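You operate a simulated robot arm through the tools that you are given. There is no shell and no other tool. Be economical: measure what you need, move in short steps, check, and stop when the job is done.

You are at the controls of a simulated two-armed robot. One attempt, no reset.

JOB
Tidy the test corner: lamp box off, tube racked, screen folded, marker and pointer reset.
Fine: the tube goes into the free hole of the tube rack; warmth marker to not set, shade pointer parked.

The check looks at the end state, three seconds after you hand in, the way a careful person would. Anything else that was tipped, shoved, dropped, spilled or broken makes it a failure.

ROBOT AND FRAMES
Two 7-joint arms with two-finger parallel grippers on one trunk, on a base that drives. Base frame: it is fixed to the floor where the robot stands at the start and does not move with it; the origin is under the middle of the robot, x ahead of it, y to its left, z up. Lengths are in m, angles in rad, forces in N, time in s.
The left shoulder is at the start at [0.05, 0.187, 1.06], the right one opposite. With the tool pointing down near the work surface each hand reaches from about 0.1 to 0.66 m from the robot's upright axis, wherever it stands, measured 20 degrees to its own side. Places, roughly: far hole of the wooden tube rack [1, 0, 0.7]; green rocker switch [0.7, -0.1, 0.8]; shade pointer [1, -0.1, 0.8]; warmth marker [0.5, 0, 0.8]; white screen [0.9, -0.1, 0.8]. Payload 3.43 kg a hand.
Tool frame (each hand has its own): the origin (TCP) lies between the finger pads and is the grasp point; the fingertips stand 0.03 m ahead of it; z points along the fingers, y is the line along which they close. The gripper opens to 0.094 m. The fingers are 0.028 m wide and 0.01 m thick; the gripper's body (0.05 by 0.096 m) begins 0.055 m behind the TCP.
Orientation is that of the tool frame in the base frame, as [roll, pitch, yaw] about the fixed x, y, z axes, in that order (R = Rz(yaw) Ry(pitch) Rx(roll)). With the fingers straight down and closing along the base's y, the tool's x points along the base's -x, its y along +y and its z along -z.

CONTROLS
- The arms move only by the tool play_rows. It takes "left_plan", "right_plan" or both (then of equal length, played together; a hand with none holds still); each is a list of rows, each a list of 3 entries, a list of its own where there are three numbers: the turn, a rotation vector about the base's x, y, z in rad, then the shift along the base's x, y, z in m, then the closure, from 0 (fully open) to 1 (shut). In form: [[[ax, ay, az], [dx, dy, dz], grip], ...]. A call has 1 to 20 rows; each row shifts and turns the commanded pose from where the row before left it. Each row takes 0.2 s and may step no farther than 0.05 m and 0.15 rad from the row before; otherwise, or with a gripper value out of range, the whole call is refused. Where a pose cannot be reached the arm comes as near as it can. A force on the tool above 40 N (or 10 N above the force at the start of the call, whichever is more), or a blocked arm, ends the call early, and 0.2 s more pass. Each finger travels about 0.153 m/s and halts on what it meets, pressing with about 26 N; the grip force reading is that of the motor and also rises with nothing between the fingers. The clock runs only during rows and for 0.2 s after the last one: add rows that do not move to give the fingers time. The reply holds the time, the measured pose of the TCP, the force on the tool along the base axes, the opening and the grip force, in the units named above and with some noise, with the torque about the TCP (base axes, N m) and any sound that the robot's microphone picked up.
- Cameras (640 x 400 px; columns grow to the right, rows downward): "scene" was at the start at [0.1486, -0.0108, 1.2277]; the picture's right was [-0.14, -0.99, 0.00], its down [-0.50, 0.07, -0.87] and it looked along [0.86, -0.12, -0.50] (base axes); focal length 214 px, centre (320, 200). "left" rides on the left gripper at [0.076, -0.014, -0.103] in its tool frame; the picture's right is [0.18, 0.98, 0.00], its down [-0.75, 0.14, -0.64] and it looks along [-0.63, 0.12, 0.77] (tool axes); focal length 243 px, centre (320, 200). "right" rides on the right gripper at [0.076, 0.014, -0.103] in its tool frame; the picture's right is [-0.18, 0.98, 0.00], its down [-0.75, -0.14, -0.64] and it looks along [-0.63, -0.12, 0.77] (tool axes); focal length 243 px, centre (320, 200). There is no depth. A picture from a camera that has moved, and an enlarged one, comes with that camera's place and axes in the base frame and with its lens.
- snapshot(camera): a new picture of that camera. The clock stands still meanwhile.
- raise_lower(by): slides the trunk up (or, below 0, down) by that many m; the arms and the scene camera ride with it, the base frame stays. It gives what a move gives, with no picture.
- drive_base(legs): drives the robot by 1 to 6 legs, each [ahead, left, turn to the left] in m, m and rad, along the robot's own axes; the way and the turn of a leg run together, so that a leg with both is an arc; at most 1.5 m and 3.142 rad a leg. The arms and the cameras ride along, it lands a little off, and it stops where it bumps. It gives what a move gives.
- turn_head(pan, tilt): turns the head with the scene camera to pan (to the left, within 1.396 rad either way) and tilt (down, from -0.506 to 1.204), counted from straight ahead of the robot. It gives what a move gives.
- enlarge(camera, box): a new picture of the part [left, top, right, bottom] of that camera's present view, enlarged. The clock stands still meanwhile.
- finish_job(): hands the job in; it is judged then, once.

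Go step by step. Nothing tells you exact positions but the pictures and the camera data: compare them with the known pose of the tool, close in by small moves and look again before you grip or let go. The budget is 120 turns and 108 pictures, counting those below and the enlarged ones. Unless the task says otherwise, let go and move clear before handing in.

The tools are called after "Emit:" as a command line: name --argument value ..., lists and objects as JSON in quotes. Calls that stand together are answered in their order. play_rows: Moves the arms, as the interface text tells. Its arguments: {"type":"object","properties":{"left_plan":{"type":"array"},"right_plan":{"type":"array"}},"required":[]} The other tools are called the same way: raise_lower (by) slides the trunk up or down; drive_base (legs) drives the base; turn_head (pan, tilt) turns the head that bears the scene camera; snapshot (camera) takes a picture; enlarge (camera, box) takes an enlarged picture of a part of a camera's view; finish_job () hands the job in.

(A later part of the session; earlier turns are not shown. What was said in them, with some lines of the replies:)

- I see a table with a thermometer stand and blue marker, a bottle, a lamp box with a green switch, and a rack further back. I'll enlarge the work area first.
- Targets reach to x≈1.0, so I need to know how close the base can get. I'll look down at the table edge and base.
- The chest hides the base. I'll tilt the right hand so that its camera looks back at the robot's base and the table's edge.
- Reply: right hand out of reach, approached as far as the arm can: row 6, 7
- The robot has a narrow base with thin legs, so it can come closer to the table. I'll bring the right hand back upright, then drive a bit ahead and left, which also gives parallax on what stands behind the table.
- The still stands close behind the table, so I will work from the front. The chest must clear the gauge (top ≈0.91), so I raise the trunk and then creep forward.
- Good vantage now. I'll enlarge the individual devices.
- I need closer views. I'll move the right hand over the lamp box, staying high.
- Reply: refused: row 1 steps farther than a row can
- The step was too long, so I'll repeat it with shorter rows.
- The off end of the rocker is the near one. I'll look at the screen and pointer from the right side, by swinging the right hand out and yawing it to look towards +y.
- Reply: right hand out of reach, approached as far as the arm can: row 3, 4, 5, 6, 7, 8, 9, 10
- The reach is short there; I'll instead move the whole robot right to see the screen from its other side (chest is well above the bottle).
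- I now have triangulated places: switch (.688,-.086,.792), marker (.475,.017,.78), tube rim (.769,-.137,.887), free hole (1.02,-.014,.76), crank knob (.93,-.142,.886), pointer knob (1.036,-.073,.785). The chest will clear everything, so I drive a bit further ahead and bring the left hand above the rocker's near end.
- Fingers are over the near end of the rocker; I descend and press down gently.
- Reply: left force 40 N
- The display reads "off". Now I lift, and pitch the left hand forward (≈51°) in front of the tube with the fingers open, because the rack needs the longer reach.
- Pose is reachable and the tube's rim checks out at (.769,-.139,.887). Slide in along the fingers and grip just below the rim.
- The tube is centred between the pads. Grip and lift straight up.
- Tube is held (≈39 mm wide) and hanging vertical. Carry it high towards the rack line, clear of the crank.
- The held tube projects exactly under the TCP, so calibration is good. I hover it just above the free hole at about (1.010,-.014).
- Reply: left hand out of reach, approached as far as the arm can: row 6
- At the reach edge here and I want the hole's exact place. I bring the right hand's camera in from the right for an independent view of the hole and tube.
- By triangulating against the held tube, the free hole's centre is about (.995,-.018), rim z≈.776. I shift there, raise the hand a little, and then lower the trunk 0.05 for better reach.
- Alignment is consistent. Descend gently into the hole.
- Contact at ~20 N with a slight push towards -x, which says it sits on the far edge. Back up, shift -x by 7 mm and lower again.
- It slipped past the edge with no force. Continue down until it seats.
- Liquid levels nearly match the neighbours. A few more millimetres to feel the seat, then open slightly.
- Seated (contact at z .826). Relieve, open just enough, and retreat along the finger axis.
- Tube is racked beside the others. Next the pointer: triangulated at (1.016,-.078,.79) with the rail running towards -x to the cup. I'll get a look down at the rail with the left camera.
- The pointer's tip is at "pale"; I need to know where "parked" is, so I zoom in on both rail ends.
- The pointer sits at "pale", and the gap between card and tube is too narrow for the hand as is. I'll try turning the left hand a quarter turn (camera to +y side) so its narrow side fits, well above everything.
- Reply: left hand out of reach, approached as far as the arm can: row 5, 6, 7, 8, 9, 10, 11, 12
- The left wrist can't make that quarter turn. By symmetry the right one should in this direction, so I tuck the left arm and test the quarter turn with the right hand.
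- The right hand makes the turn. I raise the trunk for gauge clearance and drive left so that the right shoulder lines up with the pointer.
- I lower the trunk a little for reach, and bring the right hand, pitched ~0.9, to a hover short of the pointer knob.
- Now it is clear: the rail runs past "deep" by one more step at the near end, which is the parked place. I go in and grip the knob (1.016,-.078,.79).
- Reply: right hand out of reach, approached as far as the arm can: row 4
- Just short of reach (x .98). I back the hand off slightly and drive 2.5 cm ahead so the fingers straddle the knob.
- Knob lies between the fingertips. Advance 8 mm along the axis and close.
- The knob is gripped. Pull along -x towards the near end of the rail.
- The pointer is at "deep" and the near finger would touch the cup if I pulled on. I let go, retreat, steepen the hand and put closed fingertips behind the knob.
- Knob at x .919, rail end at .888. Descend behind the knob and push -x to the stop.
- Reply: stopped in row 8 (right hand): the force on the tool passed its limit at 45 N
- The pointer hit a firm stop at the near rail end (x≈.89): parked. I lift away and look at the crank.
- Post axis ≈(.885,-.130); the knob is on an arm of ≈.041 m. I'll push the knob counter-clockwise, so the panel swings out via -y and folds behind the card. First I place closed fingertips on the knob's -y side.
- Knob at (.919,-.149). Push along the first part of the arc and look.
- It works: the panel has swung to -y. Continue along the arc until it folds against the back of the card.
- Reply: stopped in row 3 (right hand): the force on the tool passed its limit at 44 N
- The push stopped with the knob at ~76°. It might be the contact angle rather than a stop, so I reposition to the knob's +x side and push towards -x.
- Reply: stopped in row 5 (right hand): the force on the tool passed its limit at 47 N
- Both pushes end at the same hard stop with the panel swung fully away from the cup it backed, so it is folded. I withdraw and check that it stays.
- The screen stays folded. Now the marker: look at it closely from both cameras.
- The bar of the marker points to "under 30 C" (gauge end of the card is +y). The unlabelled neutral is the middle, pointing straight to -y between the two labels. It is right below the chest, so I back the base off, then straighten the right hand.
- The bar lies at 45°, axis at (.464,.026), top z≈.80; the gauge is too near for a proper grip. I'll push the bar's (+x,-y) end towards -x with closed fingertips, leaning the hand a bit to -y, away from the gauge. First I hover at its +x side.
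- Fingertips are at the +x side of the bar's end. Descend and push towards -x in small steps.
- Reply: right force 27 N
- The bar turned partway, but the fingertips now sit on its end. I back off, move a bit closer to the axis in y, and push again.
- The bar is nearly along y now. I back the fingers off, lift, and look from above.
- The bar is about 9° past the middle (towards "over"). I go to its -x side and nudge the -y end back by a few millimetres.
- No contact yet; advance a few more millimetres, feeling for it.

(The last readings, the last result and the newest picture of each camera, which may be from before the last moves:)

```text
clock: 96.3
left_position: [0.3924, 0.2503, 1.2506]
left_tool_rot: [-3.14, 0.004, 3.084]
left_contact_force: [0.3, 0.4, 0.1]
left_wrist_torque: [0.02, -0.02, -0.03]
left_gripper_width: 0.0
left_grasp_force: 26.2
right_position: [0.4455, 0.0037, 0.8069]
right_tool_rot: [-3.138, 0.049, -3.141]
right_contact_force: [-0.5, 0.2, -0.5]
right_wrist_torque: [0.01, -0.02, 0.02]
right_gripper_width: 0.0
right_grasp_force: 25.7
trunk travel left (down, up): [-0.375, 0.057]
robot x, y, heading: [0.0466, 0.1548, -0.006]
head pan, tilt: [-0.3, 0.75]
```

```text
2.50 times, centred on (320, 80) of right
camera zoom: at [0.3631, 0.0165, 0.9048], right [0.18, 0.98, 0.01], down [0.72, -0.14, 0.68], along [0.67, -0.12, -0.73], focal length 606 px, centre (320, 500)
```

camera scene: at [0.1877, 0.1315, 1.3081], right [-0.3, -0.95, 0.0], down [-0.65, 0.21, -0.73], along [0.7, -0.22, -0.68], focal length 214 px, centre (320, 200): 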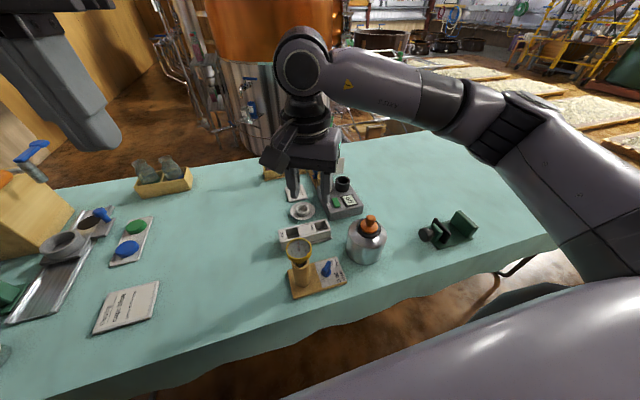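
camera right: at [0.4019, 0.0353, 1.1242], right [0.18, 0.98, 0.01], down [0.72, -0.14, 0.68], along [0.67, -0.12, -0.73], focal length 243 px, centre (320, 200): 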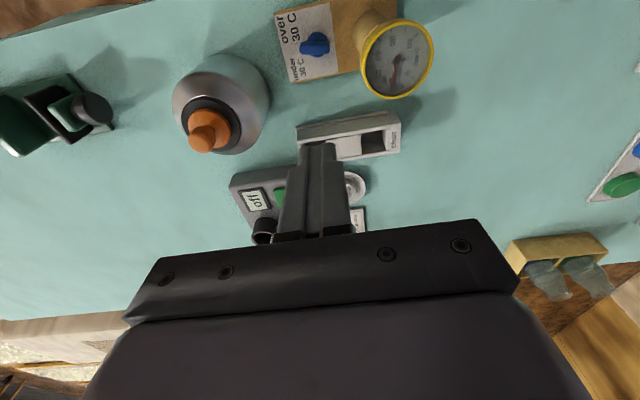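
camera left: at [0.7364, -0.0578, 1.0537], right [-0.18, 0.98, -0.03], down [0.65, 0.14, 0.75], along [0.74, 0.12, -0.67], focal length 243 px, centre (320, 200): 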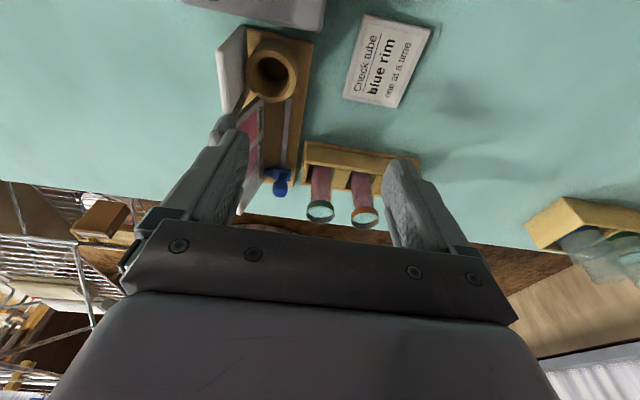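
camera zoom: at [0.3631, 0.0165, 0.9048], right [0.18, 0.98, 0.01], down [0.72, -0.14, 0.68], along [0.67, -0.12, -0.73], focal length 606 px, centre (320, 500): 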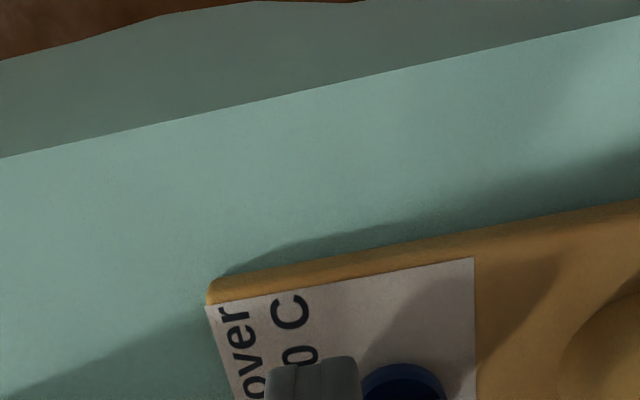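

Emit:
play_rows --right_plan '[[[0, 0, 0], [0.002, 0.001, 0], 1], [[0, 0, 0], [0.001, 0.001, 0], 1], [[0, 0, 0], [0, 0, 0], 1]]'

Emit:
enlarge --camera "scene" --box '[300, 240, 356, 289]'

```text
clock: 97.2
left_position: [0.3922, 0.2504, 1.2507]
left_tool_rot: [-3.14, 0.002, 3.083]
left_contact_force: [0.9, 0.1, 0.9]
left_wrist_torque: [-0.03, 0.02, 0.0]
left_gripper_width: 0.0
left_grasp_force: 26.2
right_position: [0.4473, 0.0043, 0.8055]
right_tool_rot: [-3.14, 0.048, -3.14]
right_contact_force: [-1.2, -0.3, 0.2]
right_wrist_torque: [-0.02, 0.04, 0.0]
right_gripper_width: 0.0
right_grasp_force: 25.7
trunk travel left (down, up): [-0.375, 0.057]
robot x, y, heading: [0.0489, 0.1553, -0.009]
head pan, tilt: [-0.3, 0.75]
```

```text
8.16 times, centred on (328, 264) of scene
camera zoom: at [0.1876, 0.1314, 1.3081], right [-0.3, -0.95, 0.0], down [-0.65, 0.21, -0.73], along [0.7, -0.22, -0.68], focal length 1751 px, centre (255, -326)
```

zoom: 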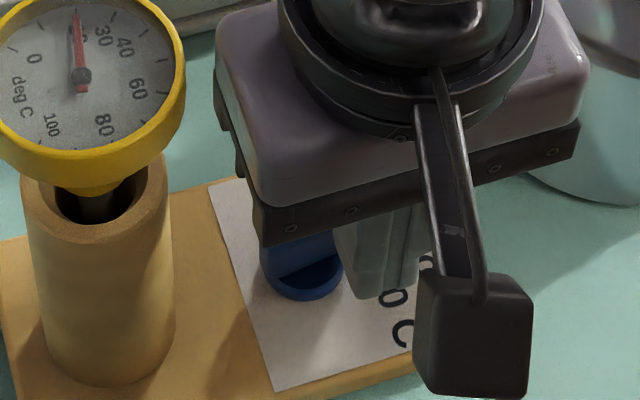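

Emit:
play_rows --right_plan '[[[0, 0, 0], [0.0015, 0, 0], 1], [[0, 0, 0], [0.0015, 0, 0], 1], [[0, 0, 0], [0, 0, 0], 1]]'

```text
clock: 98.0
left_position: [0.3926, 0.25, 1.2507]
left_tool_rot: [3.141, 0.004, 3.084]
left_contact_force: [-0.7, 0.0, 0.3]
left_wrist_torque: [0.04, 0.04, -0.02]
left_gripper_width: 0.0
left_grasp_force: 26.1
right_position: [0.4509, 0.0031, 0.8049]
right_tool_rot: [-3.142, 0.048, 3.141]
right_contact_force: [-1.1, -2.1, 0.2]
right_wrist_torque: [-0.07, 0.0, -0.02]
right_gripper_width: 0.0
right_grasp_force: 26.3
trunk travel left (down, up): [-0.375, 0.057]
robot x, y, heading: [0.0496, 0.1511, -0.006]
head pan, tilt: [-0.3, 0.75]
```

Light contact now. Two more millimetres, then lift and check the angle.

Emit:
play_rows --right_plan '[[[0, 0, 0], [0.001, 0, 0], 1], [[0, 0, 0], [0.001, 0, 0], 1], [[0, 0, 0], [0, 0, 0], 1], [[0, 0, 0], [-0.012, 0, 0], 1], [[0, 0, 0], [-0.01, 0, 0.02], 1], [[0, 0, 0], [0, 0, 0.045], 1], [[0, 0, 0], [0, 0, 0.045], 1], [[0, 0, 0], [0.01, 0.005, 0.045], 1], [[0, 0, 0], [0.025, 0.005, 0.04], 1], [[0, 0, 0], [0.02, 0.005, 0.02], 1]]'

Emit:
enlarge --camera "right" --box '[255, 0, 375, 100]'

```text
clock: 100.2
left_position: [0.3926, 0.2508, 1.2502]
left_tool_rot: [-3.138, 0.005, 3.083]
left_contact_force: [-0.2, 0.5, -0.4]
left_wrist_torque: [0.03, -0.01, 0.01]
left_gripper_width: 0.0001
left_grasp_force: 25.5
right_position: [0.4865, 0.0218, 1.0225]
right_tool_rot: [3.141, 0.05, -3.141]
right_contact_force: [0.1, 0.1, -0.6]
right_wrist_torque: [-0.02, -0.02, -0.01]
right_gripper_width: 0.0
right_grasp_force: 25.9
trunk travel left (down, up): [-0.375, 0.057]
robot x, y, heading: [0.0465, 0.1537, -0.007]
head pan, tilt: [-0.3, 0.75]
```

```text
4.00 times, centred on (315, 50) of right
camera zoom: at [0.404, 0.034, 1.1209], right [0.18, 0.98, 0.01], down [0.72, -0.14, 0.68], along [0.67, -0.12, -0.73], focal length 970 px, centre (340, 800)
```

zoom: 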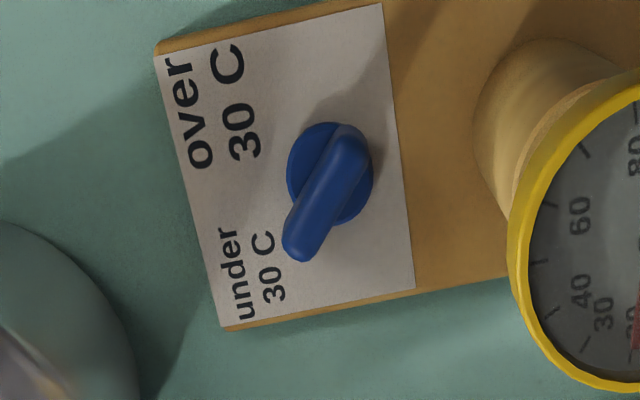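

The marker turns almost freely and went too far back (near "under"). Better: grip the bar with fingers closing along x, which aligns it exactly with y. The left hand can do that with its camera on the bottle side, so I drive right and turn the left hand +90°.

Emit:
drive_base --legs '[[0, -0.25, 0]]'

Emit:
play_rows --left_plan '[[[0, 0, 0.143], [0.008, 0, -0.01], 0.45], [[0, 0, 0.143], [0.008, 0, -0.01], 0.45], [[0, 0, 0.143], [0.008, 0, -0.01], 0.45], [[0, 0, 0.143], [0.008, 0, -0.01], 0.45], [[0, 0, 0.143], [0.008, 0, -0.01], 0.45], [[0, 0, 0.143], [0.008, 0.002, -0.01], 0.45], [[0, 0, 0.143], [0.008, 0.002, -0.02], 0.45], [[0, 0, 0.143], [0.008, 0.002, -0.02], 0.45], [[0, 0, 0.143], [0.008, 0.002, -0.02], 0.45], [[0, 0, 0.143], [0, 0.002, -0.02], 0.45], [[0, 0, 0.2], [0, 0, 0], 0.45]]' --right_plan '[[[0, 0, 0], [0, -0.02, 0.01], 1], [[0, 0, 0], [0, -0.02, 0.01], 1], [[0, 0, 0], [0, -0.02, 0.01], 1], [[0, 0, 0], [0, -0.02, 0.01], 1], [[0, 0, 0], [0, 0, 0], 1], [[0, 0, 0], [0, 0, 0], 1], [[0, 0, 0], [0, 0, 0], 1], [[0, 0, 0], [0, 0, 0], 1], [[0, 0, 0], [0, 0, 0], 1], [[0, 0, 0], [0, 0, 0], 1], [[0, 0, 0], [0, 0, 0], 1]]'

```text
clock: 103.0
left_position: [0.3916, -0.0003, 1.2496]
left_tool_rot: [3.141, 0.004, 3.08]
left_contact_force: [-0.1, 0.7, 0.1]
left_wrist_torque: [0.03, 0.03, -0.01]
left_gripper_width: 0.0001
left_grasp_force: 25.8
right_position: [0.4836, -0.2308, 1.0213]
right_tool_rot: [-3.142, 0.05, 3.137]
right_contact_force: [0.4, -0.2, 0.9]
right_wrist_torque: [-0.01, -0.02, 0.0]
right_gripper_width: 0.0
right_grasp_force: 25.5
trunk travel left (down, up): [-0.375, 0.057]
robot x, y, heading: [0.0482, -0.0933, -0.008]
head pan, tilt: [-0.3, 0.75]
```

```text
refused: row 11 steps farther than a row can; nothing moved
```

Emit:
play_rows --left_plan '[[[0, 0, 0.148], [0.008, 0, -0.01], 0.45], [[0, 0, 0.148], [0.008, 0, -0.01], 0.45], [[0, 0, 0.148], [0.008, 0, -0.01], 0.45], [[0, 0, 0.148], [0.008, 0, -0.01], 0.45], [[0, 0, 0.148], [0.008, 0, -0.01], 0.45], [[0, 0, 0.148], [0.008, 0.003, -0.01], 0.45], [[0, 0, 0.148], [0.008, 0.003, -0.02], 0.45], [[0, 0, 0.148], [0.008, 0.003, -0.02], 0.45], [[0, 0, 0.148], [0.008, 0.003, -0.02], 0.45], [[0, 0, 0.148], [0, 0.003, -0.02], 0.45], [[0, 0, 0.148], [0, 0, 0], 0.45]]' --right_plan '[[[0, 0, 0], [0, -0.02, 0.01], 1], [[0, 0, 0], [0, -0.02, 0.01], 1], [[0, 0, 0], [0, -0.02, 0.01], 1], [[0, 0, 0], [0, -0.02, 0.01], 1], [[0, 0, 0], [0, 0, 0], 1], [[0, 0, 0], [0, 0, 0], 1], [[0, 0, 0], [0, 0, 0], 1], [[0, 0, 0], [0, 0, 0], 1], [[0, 0, 0], [0, 0, 0], 1], [[0, 0, 0], [0, 0, 0], 1], [[0, 0, 0], [0, 0, 0], 1]]'

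Emit:
turn_head --pan 0.3 --tilt 0.75

Emit:
snapshot --camera "scene"

```text
clock: 105.3
left_position: [0.4642, 0.0139, 1.1091]
left_tool_rot: [-3.139, 0.004, -1.574]
left_contact_force: [0.7, -0.4, -0.2]
left_wrist_torque: [0.03, 0.0, 0.0]
left_gripper_width: 0.0517
left_grasp_force: 0.0
right_position: [0.4836, -0.3104, 1.0613]
right_tool_rot: [-3.14, 0.049, 3.139]
right_contact_force: [-0.3, -0.8, -0.2]
right_wrist_torque: [-0.02, 0.01, -0.03]
right_gripper_width: 0.0
right_grasp_force: 26.2
trunk travel left (down, up): [-0.375, 0.057]
robot x, y, heading: [0.0464, -0.096, -0.01]
head pan, tilt: [-0.3, 0.75]
```

```text
clock: 106.3
left_position: [0.4643, 0.0147, 1.1094]
left_tool_rot: [-3.14, 0.003, -1.576]
left_contact_force: [0.1, 1.0, -0.2]
left_wrist_torque: [0.02, 0.0, -0.01]
left_gripper_width: 0.0513
left_grasp_force: 0.0
right_position: [0.4841, -0.3103, 1.0605]
right_tool_rot: [-3.138, 0.049, 3.138]
right_contact_force: [-1.0, 0.9, 0.0]
right_wrist_torque: [-0.02, -0.01, 0.01]
right_gripper_width: 0.0001
right_grasp_force: 25.9
trunk travel left (down, up): [-0.375, 0.057]
robot x, y, heading: [0.0485, -0.0952, -0.008]
head pan, tilt: [0.3, 0.75]
```

```text
8 pictures are left
camera scene: at [0.186, -0.0695, 1.3081], right [0.28, -0.96, 0.0], down [-0.65, -0.19, -0.73], along [0.7, 0.21, -0.68], focal length 214 px, centre (320, 200)
```

scene: 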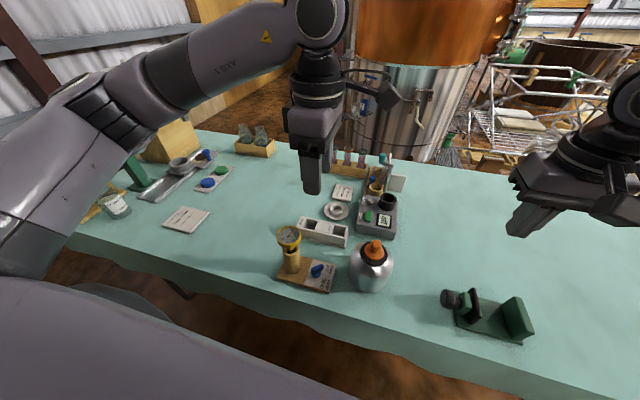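

Left hand is turned with the fingers closing along x, centred over the marker. Descend most of the way and check.

Emit:
play_rows --left_plan '[[[0, 0, 0], [0, 0.002, -0.045], 0.45], [[0, 0, 0], [0, 0, -0.045], 0.45], [[0, 0, 0], [0, 0, -0.045], 0.45], [[0, 0, 0], [0, 0, -0.045], 0.45], [[0, 0, 0], [0, 0, -0.045], 0.45], [[0, 0, 0], [0, 0, -0.03], 0.45], [[0, 0, 0], [0, 0, 0], 0.45]]'

Emit:
enlarge --camera "scene" --box '[260, 200, 400, 300]'

```text
clock: 108.0
left_position: [0.4616, 0.0163, 0.8541]
left_tool_rot: [3.142, 0.002, -1.576]
left_contact_force: [-0.5, -0.6, 0.0]
left_wrist_torque: [-0.01, 0.02, 0.0]
left_gripper_width: 0.0515
left_grasp_force: 0.0
right_position: [0.4839, -0.3115, 1.06]
right_tool_rot: [-3.141, 0.048, 3.139]
right_contact_force: [-0.6, 0.3, -0.6]
right_wrist_torque: [0.04, 0.0, 0.01]
right_gripper_width: 0.0002
right_grasp_force: 25.5
trunk travel left (down, up): [-0.375, 0.057]
robot x, y, heading: [0.0496, -0.0965, -0.006]
head pan, tilt: [0.3, 0.75]
```

```text
4.00 times, centred on (330, 250) of scene
camera zoom: at [0.1859, -0.0694, 1.3081], right [0.29, -0.96, 0.0], down [-0.65, -0.19, -0.73], along [0.7, 0.21, -0.68], focal length 858 px, centre (280, 0)
```

zoom: 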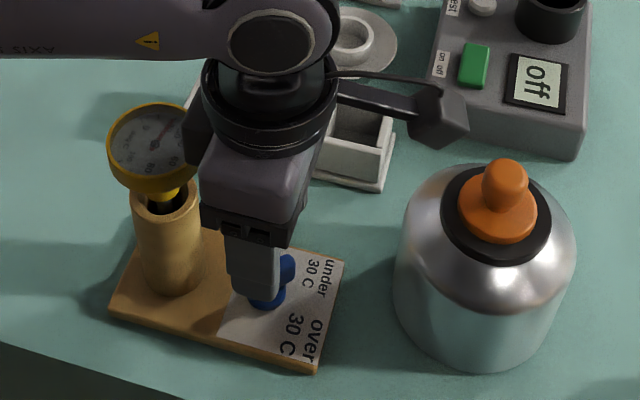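

A small box on the wrist comes close to the gauge, so I lean the hand slightly to -y, then descend to grip height.

Emit:
play_rows --left_plan '[[[0.12, 0, 0], [0, -0.002, 0], 0.45], [[0, 0, 0], [0, 0, -0.02], 0.45], [[0, 0, 0], [0, 0, -0.015], 0.45], [[0, 0, 0], [0, 0, -0.01], 0.45], [[0, 0, 0], [0, 0, 0], 0.45]]'

Emit:
enlarge --camera "scene" --box '[270, 210, 370, 300]'

```text
clock: 109.2
left_position: [0.4619, 0.0147, 0.8091]
left_tool_rot: [3.141, 0.121, -1.575]
left_contact_force: [0.6, -0.7, 0.1]
left_wrist_torque: [-0.05, -0.01, -0.06]
left_gripper_width: 0.0519
left_grasp_force: 0.0
right_position: [0.4833, -0.3093, 1.0606]
right_tool_rot: [-3.14, 0.049, 3.137]
right_contact_force: [0.5, 0.2, 0.3]
right_wrist_torque: [-0.05, 0.02, 0.02]
right_gripper_width: 0.0
right_grasp_force: 26.4
trunk travel left (down, up): [-0.375, 0.057]
robot x, y, heading: [0.0517, -0.0961, -0.016]
head pan, tilt: [0.3, 0.75]
```

```text
4.44 times, centred on (320, 255) of scene
camera zoom: at [0.186, -0.0694, 1.3081], right [0.29, -0.96, 0.0], down [-0.65, -0.19, -0.73], along [0.7, 0.21, -0.68], focal length 953 px, centre (320, -44)
```

zoom: 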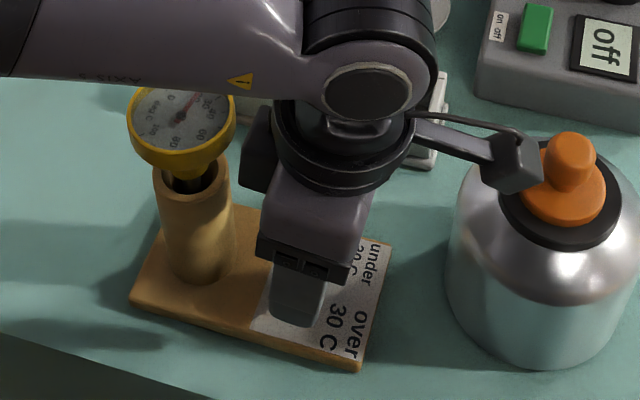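

Clear of gauge and bottle. Close on the bar to align it, then open again.

Emit:
play_rows --left_plan '[[[0, 0, 0], [0, 0, 0], 0.6], [[0, 0, 0], [0, 0, 0], 0.7], [[0, 0, 0], [0, 0, 0], 0.8], [[0, 0, 0], [0, 0, 0], 0.9], [[0, 0, 0], [0, 0, 0], 0.9]]'

```text
clock: 110.3
left_position: [0.4641, 0.0153, 0.8108]
left_tool_rot: [-3.138, 0.123, -1.571]
left_contact_force: [14.9, 2.0, -0.9]
left_wrist_torque: [-0.04, -0.44, -0.07]
left_gripper_width: 0.018
left_grasp_force: 8.1
right_position: [0.4844, -0.31, 1.0605]
right_tool_rot: [-3.141, 0.049, 3.138]
right_contact_force: [0.4, 0.8, 0.0]
right_wrist_torque: [0.02, -0.01, -0.04]
right_gripper_width: 0.0
right_grasp_force: 26.4
trunk travel left (down, up): [-0.375, 0.057]
robot x, y, heading: [0.0502, -0.0929, -0.014]
head pan, tilt: [0.3, 0.75]
```

Width .018 equals the bar's thickness, so it is aligned. Relieve the side load, open and lift straight up.

Emit:
play_rows --left_plan '[[[0, 0, 0], [0.003, 0, 0], 0.9], [[0, 0, 0], [0, 0, 0], 0.9], [[0, 0, 0], [0, 0, 0], 0.7], [[0, 0, 0], [0, 0, 0], 0.5], [[0, 0, 0], [0, 0, 0.02], 0.5], [[0, 0, 0], [0, -0.003, 0.03], 0.5], [[0, 0, 0], [0, -0.003, 0.045], 0.5], [[0, 0, 0], [0, 0, 0.045], 0.5], [[0, 0, 0], [0, 0, 0.045], 0.5], [[-0.12, 0, 0], [-0.02, 0, 0.045], 0.5], [[0, 0, 0], [-0.03, 0.03, 0.02], 0.5], [[0, 0, 0], [-0.02, 0.04, 0.02], 0.5]]'

Emit:
enlarge --camera "scene" --box '[270, 220, 350, 300]'

```text
clock: 113.0
left_position: [0.395, 0.0806, 1.0798]
left_tool_rot: [-3.14, 0.001, -1.575]
left_contact_force: [1.0, -0.7, -1.0]
left_wrist_torque: [0.01, -0.03, 0.01]
left_gripper_width: 0.0472
left_grasp_force: 0.0
right_position: [0.4835, -0.3097, 1.061]
right_tool_rot: [-3.14, 0.051, 3.137]
right_contact_force: [0.8, -1.0, -0.5]
right_wrist_torque: [-0.01, -0.03, 0.0]
right_gripper_width: 0.0001
right_grasp_force: 26.5
trunk travel left (down, up): [-0.375, 0.057]
robot x, y, heading: [0.0466, -0.0963, -0.012]
head pan, tilt: [0.3, 0.75]
```

```text
5.00 times, centred on (310, 260) of scene
camera zoom: at [0.1855, -0.0688, 1.3081], right [0.29, -0.96, 0.0], down [-0.65, -0.2, -0.73], along [0.7, 0.21, -0.68], focal length 1072 px, centre (370, -100)
```

zoom: 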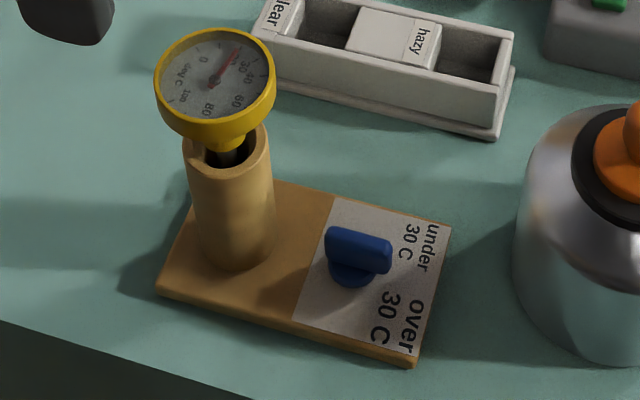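

The bar lies squarely in the middle between the two labels. One last overall check of the rest.

Emit:
enlarge --camera "scene" --box '[290, 130, 430, 250]'

Emit:
snapshot --camera "scene"

```text
3.33 times, centred on (360, 190) of scene
camera zoom: at [0.1855, -0.0688, 1.3081], right [0.29, -0.96, 0.0], down [-0.65, -0.2, -0.73], along [0.7, 0.21, -0.68], focal length 715 px, centre (187, 233)
```

zoom: 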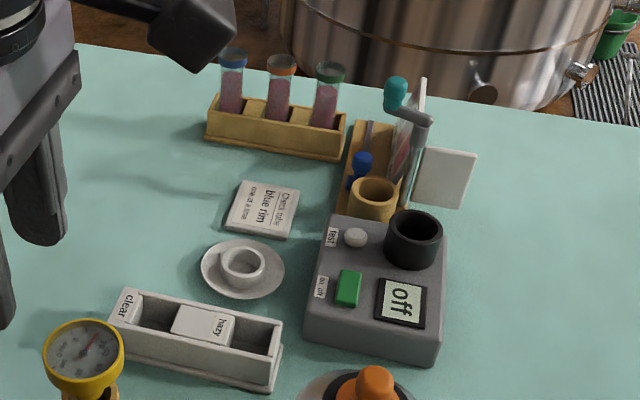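

```text
3 pictures are left
camera scene: at [0.1855, -0.0688, 1.3081], right [0.29, -0.96, 0.0], down [-0.65, -0.2, -0.73], along [0.7, 0.21, -0.68], focal length 214 px, centre (320, 200)
```

scene: 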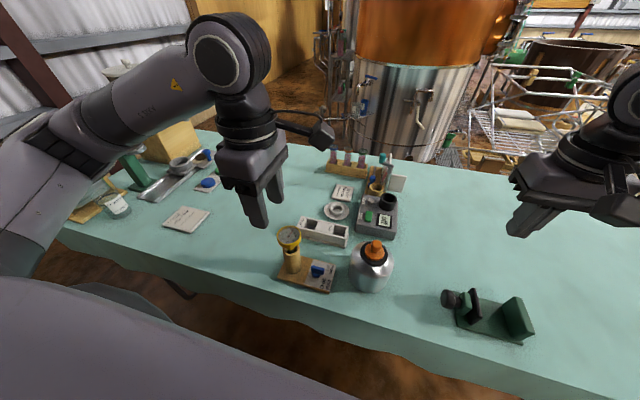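

All five look right: the lamp box reads "off", the tube is in the rack, the screen is swung to its stop, the pointer is at its near stop and the marker is in the middle. Nothing else has moved and both hands are clear, so I hand in.

Emit:
finish_job

```text
The job is handed in.
```

I handed the job in with all five items reset, but the parked, folded and "not set" positions carry no label, so I inferred them.

- **Lamp box:** off; its display reads "off".
- **Tube:** seated in the free hole of the rack.
- **Screen:** swung away from the cup to a hard stop, which I took as folded.
- **Shade pointer:** pushed past "deep" to the hard stop at the near end of its rail, which I took as parked.
- **Warmth marker:** squared up midway between "under 30 C" and "over 30 C", which I took as not set.

In the last pictures nothing else looked moved or tipped, and both hands were clear.
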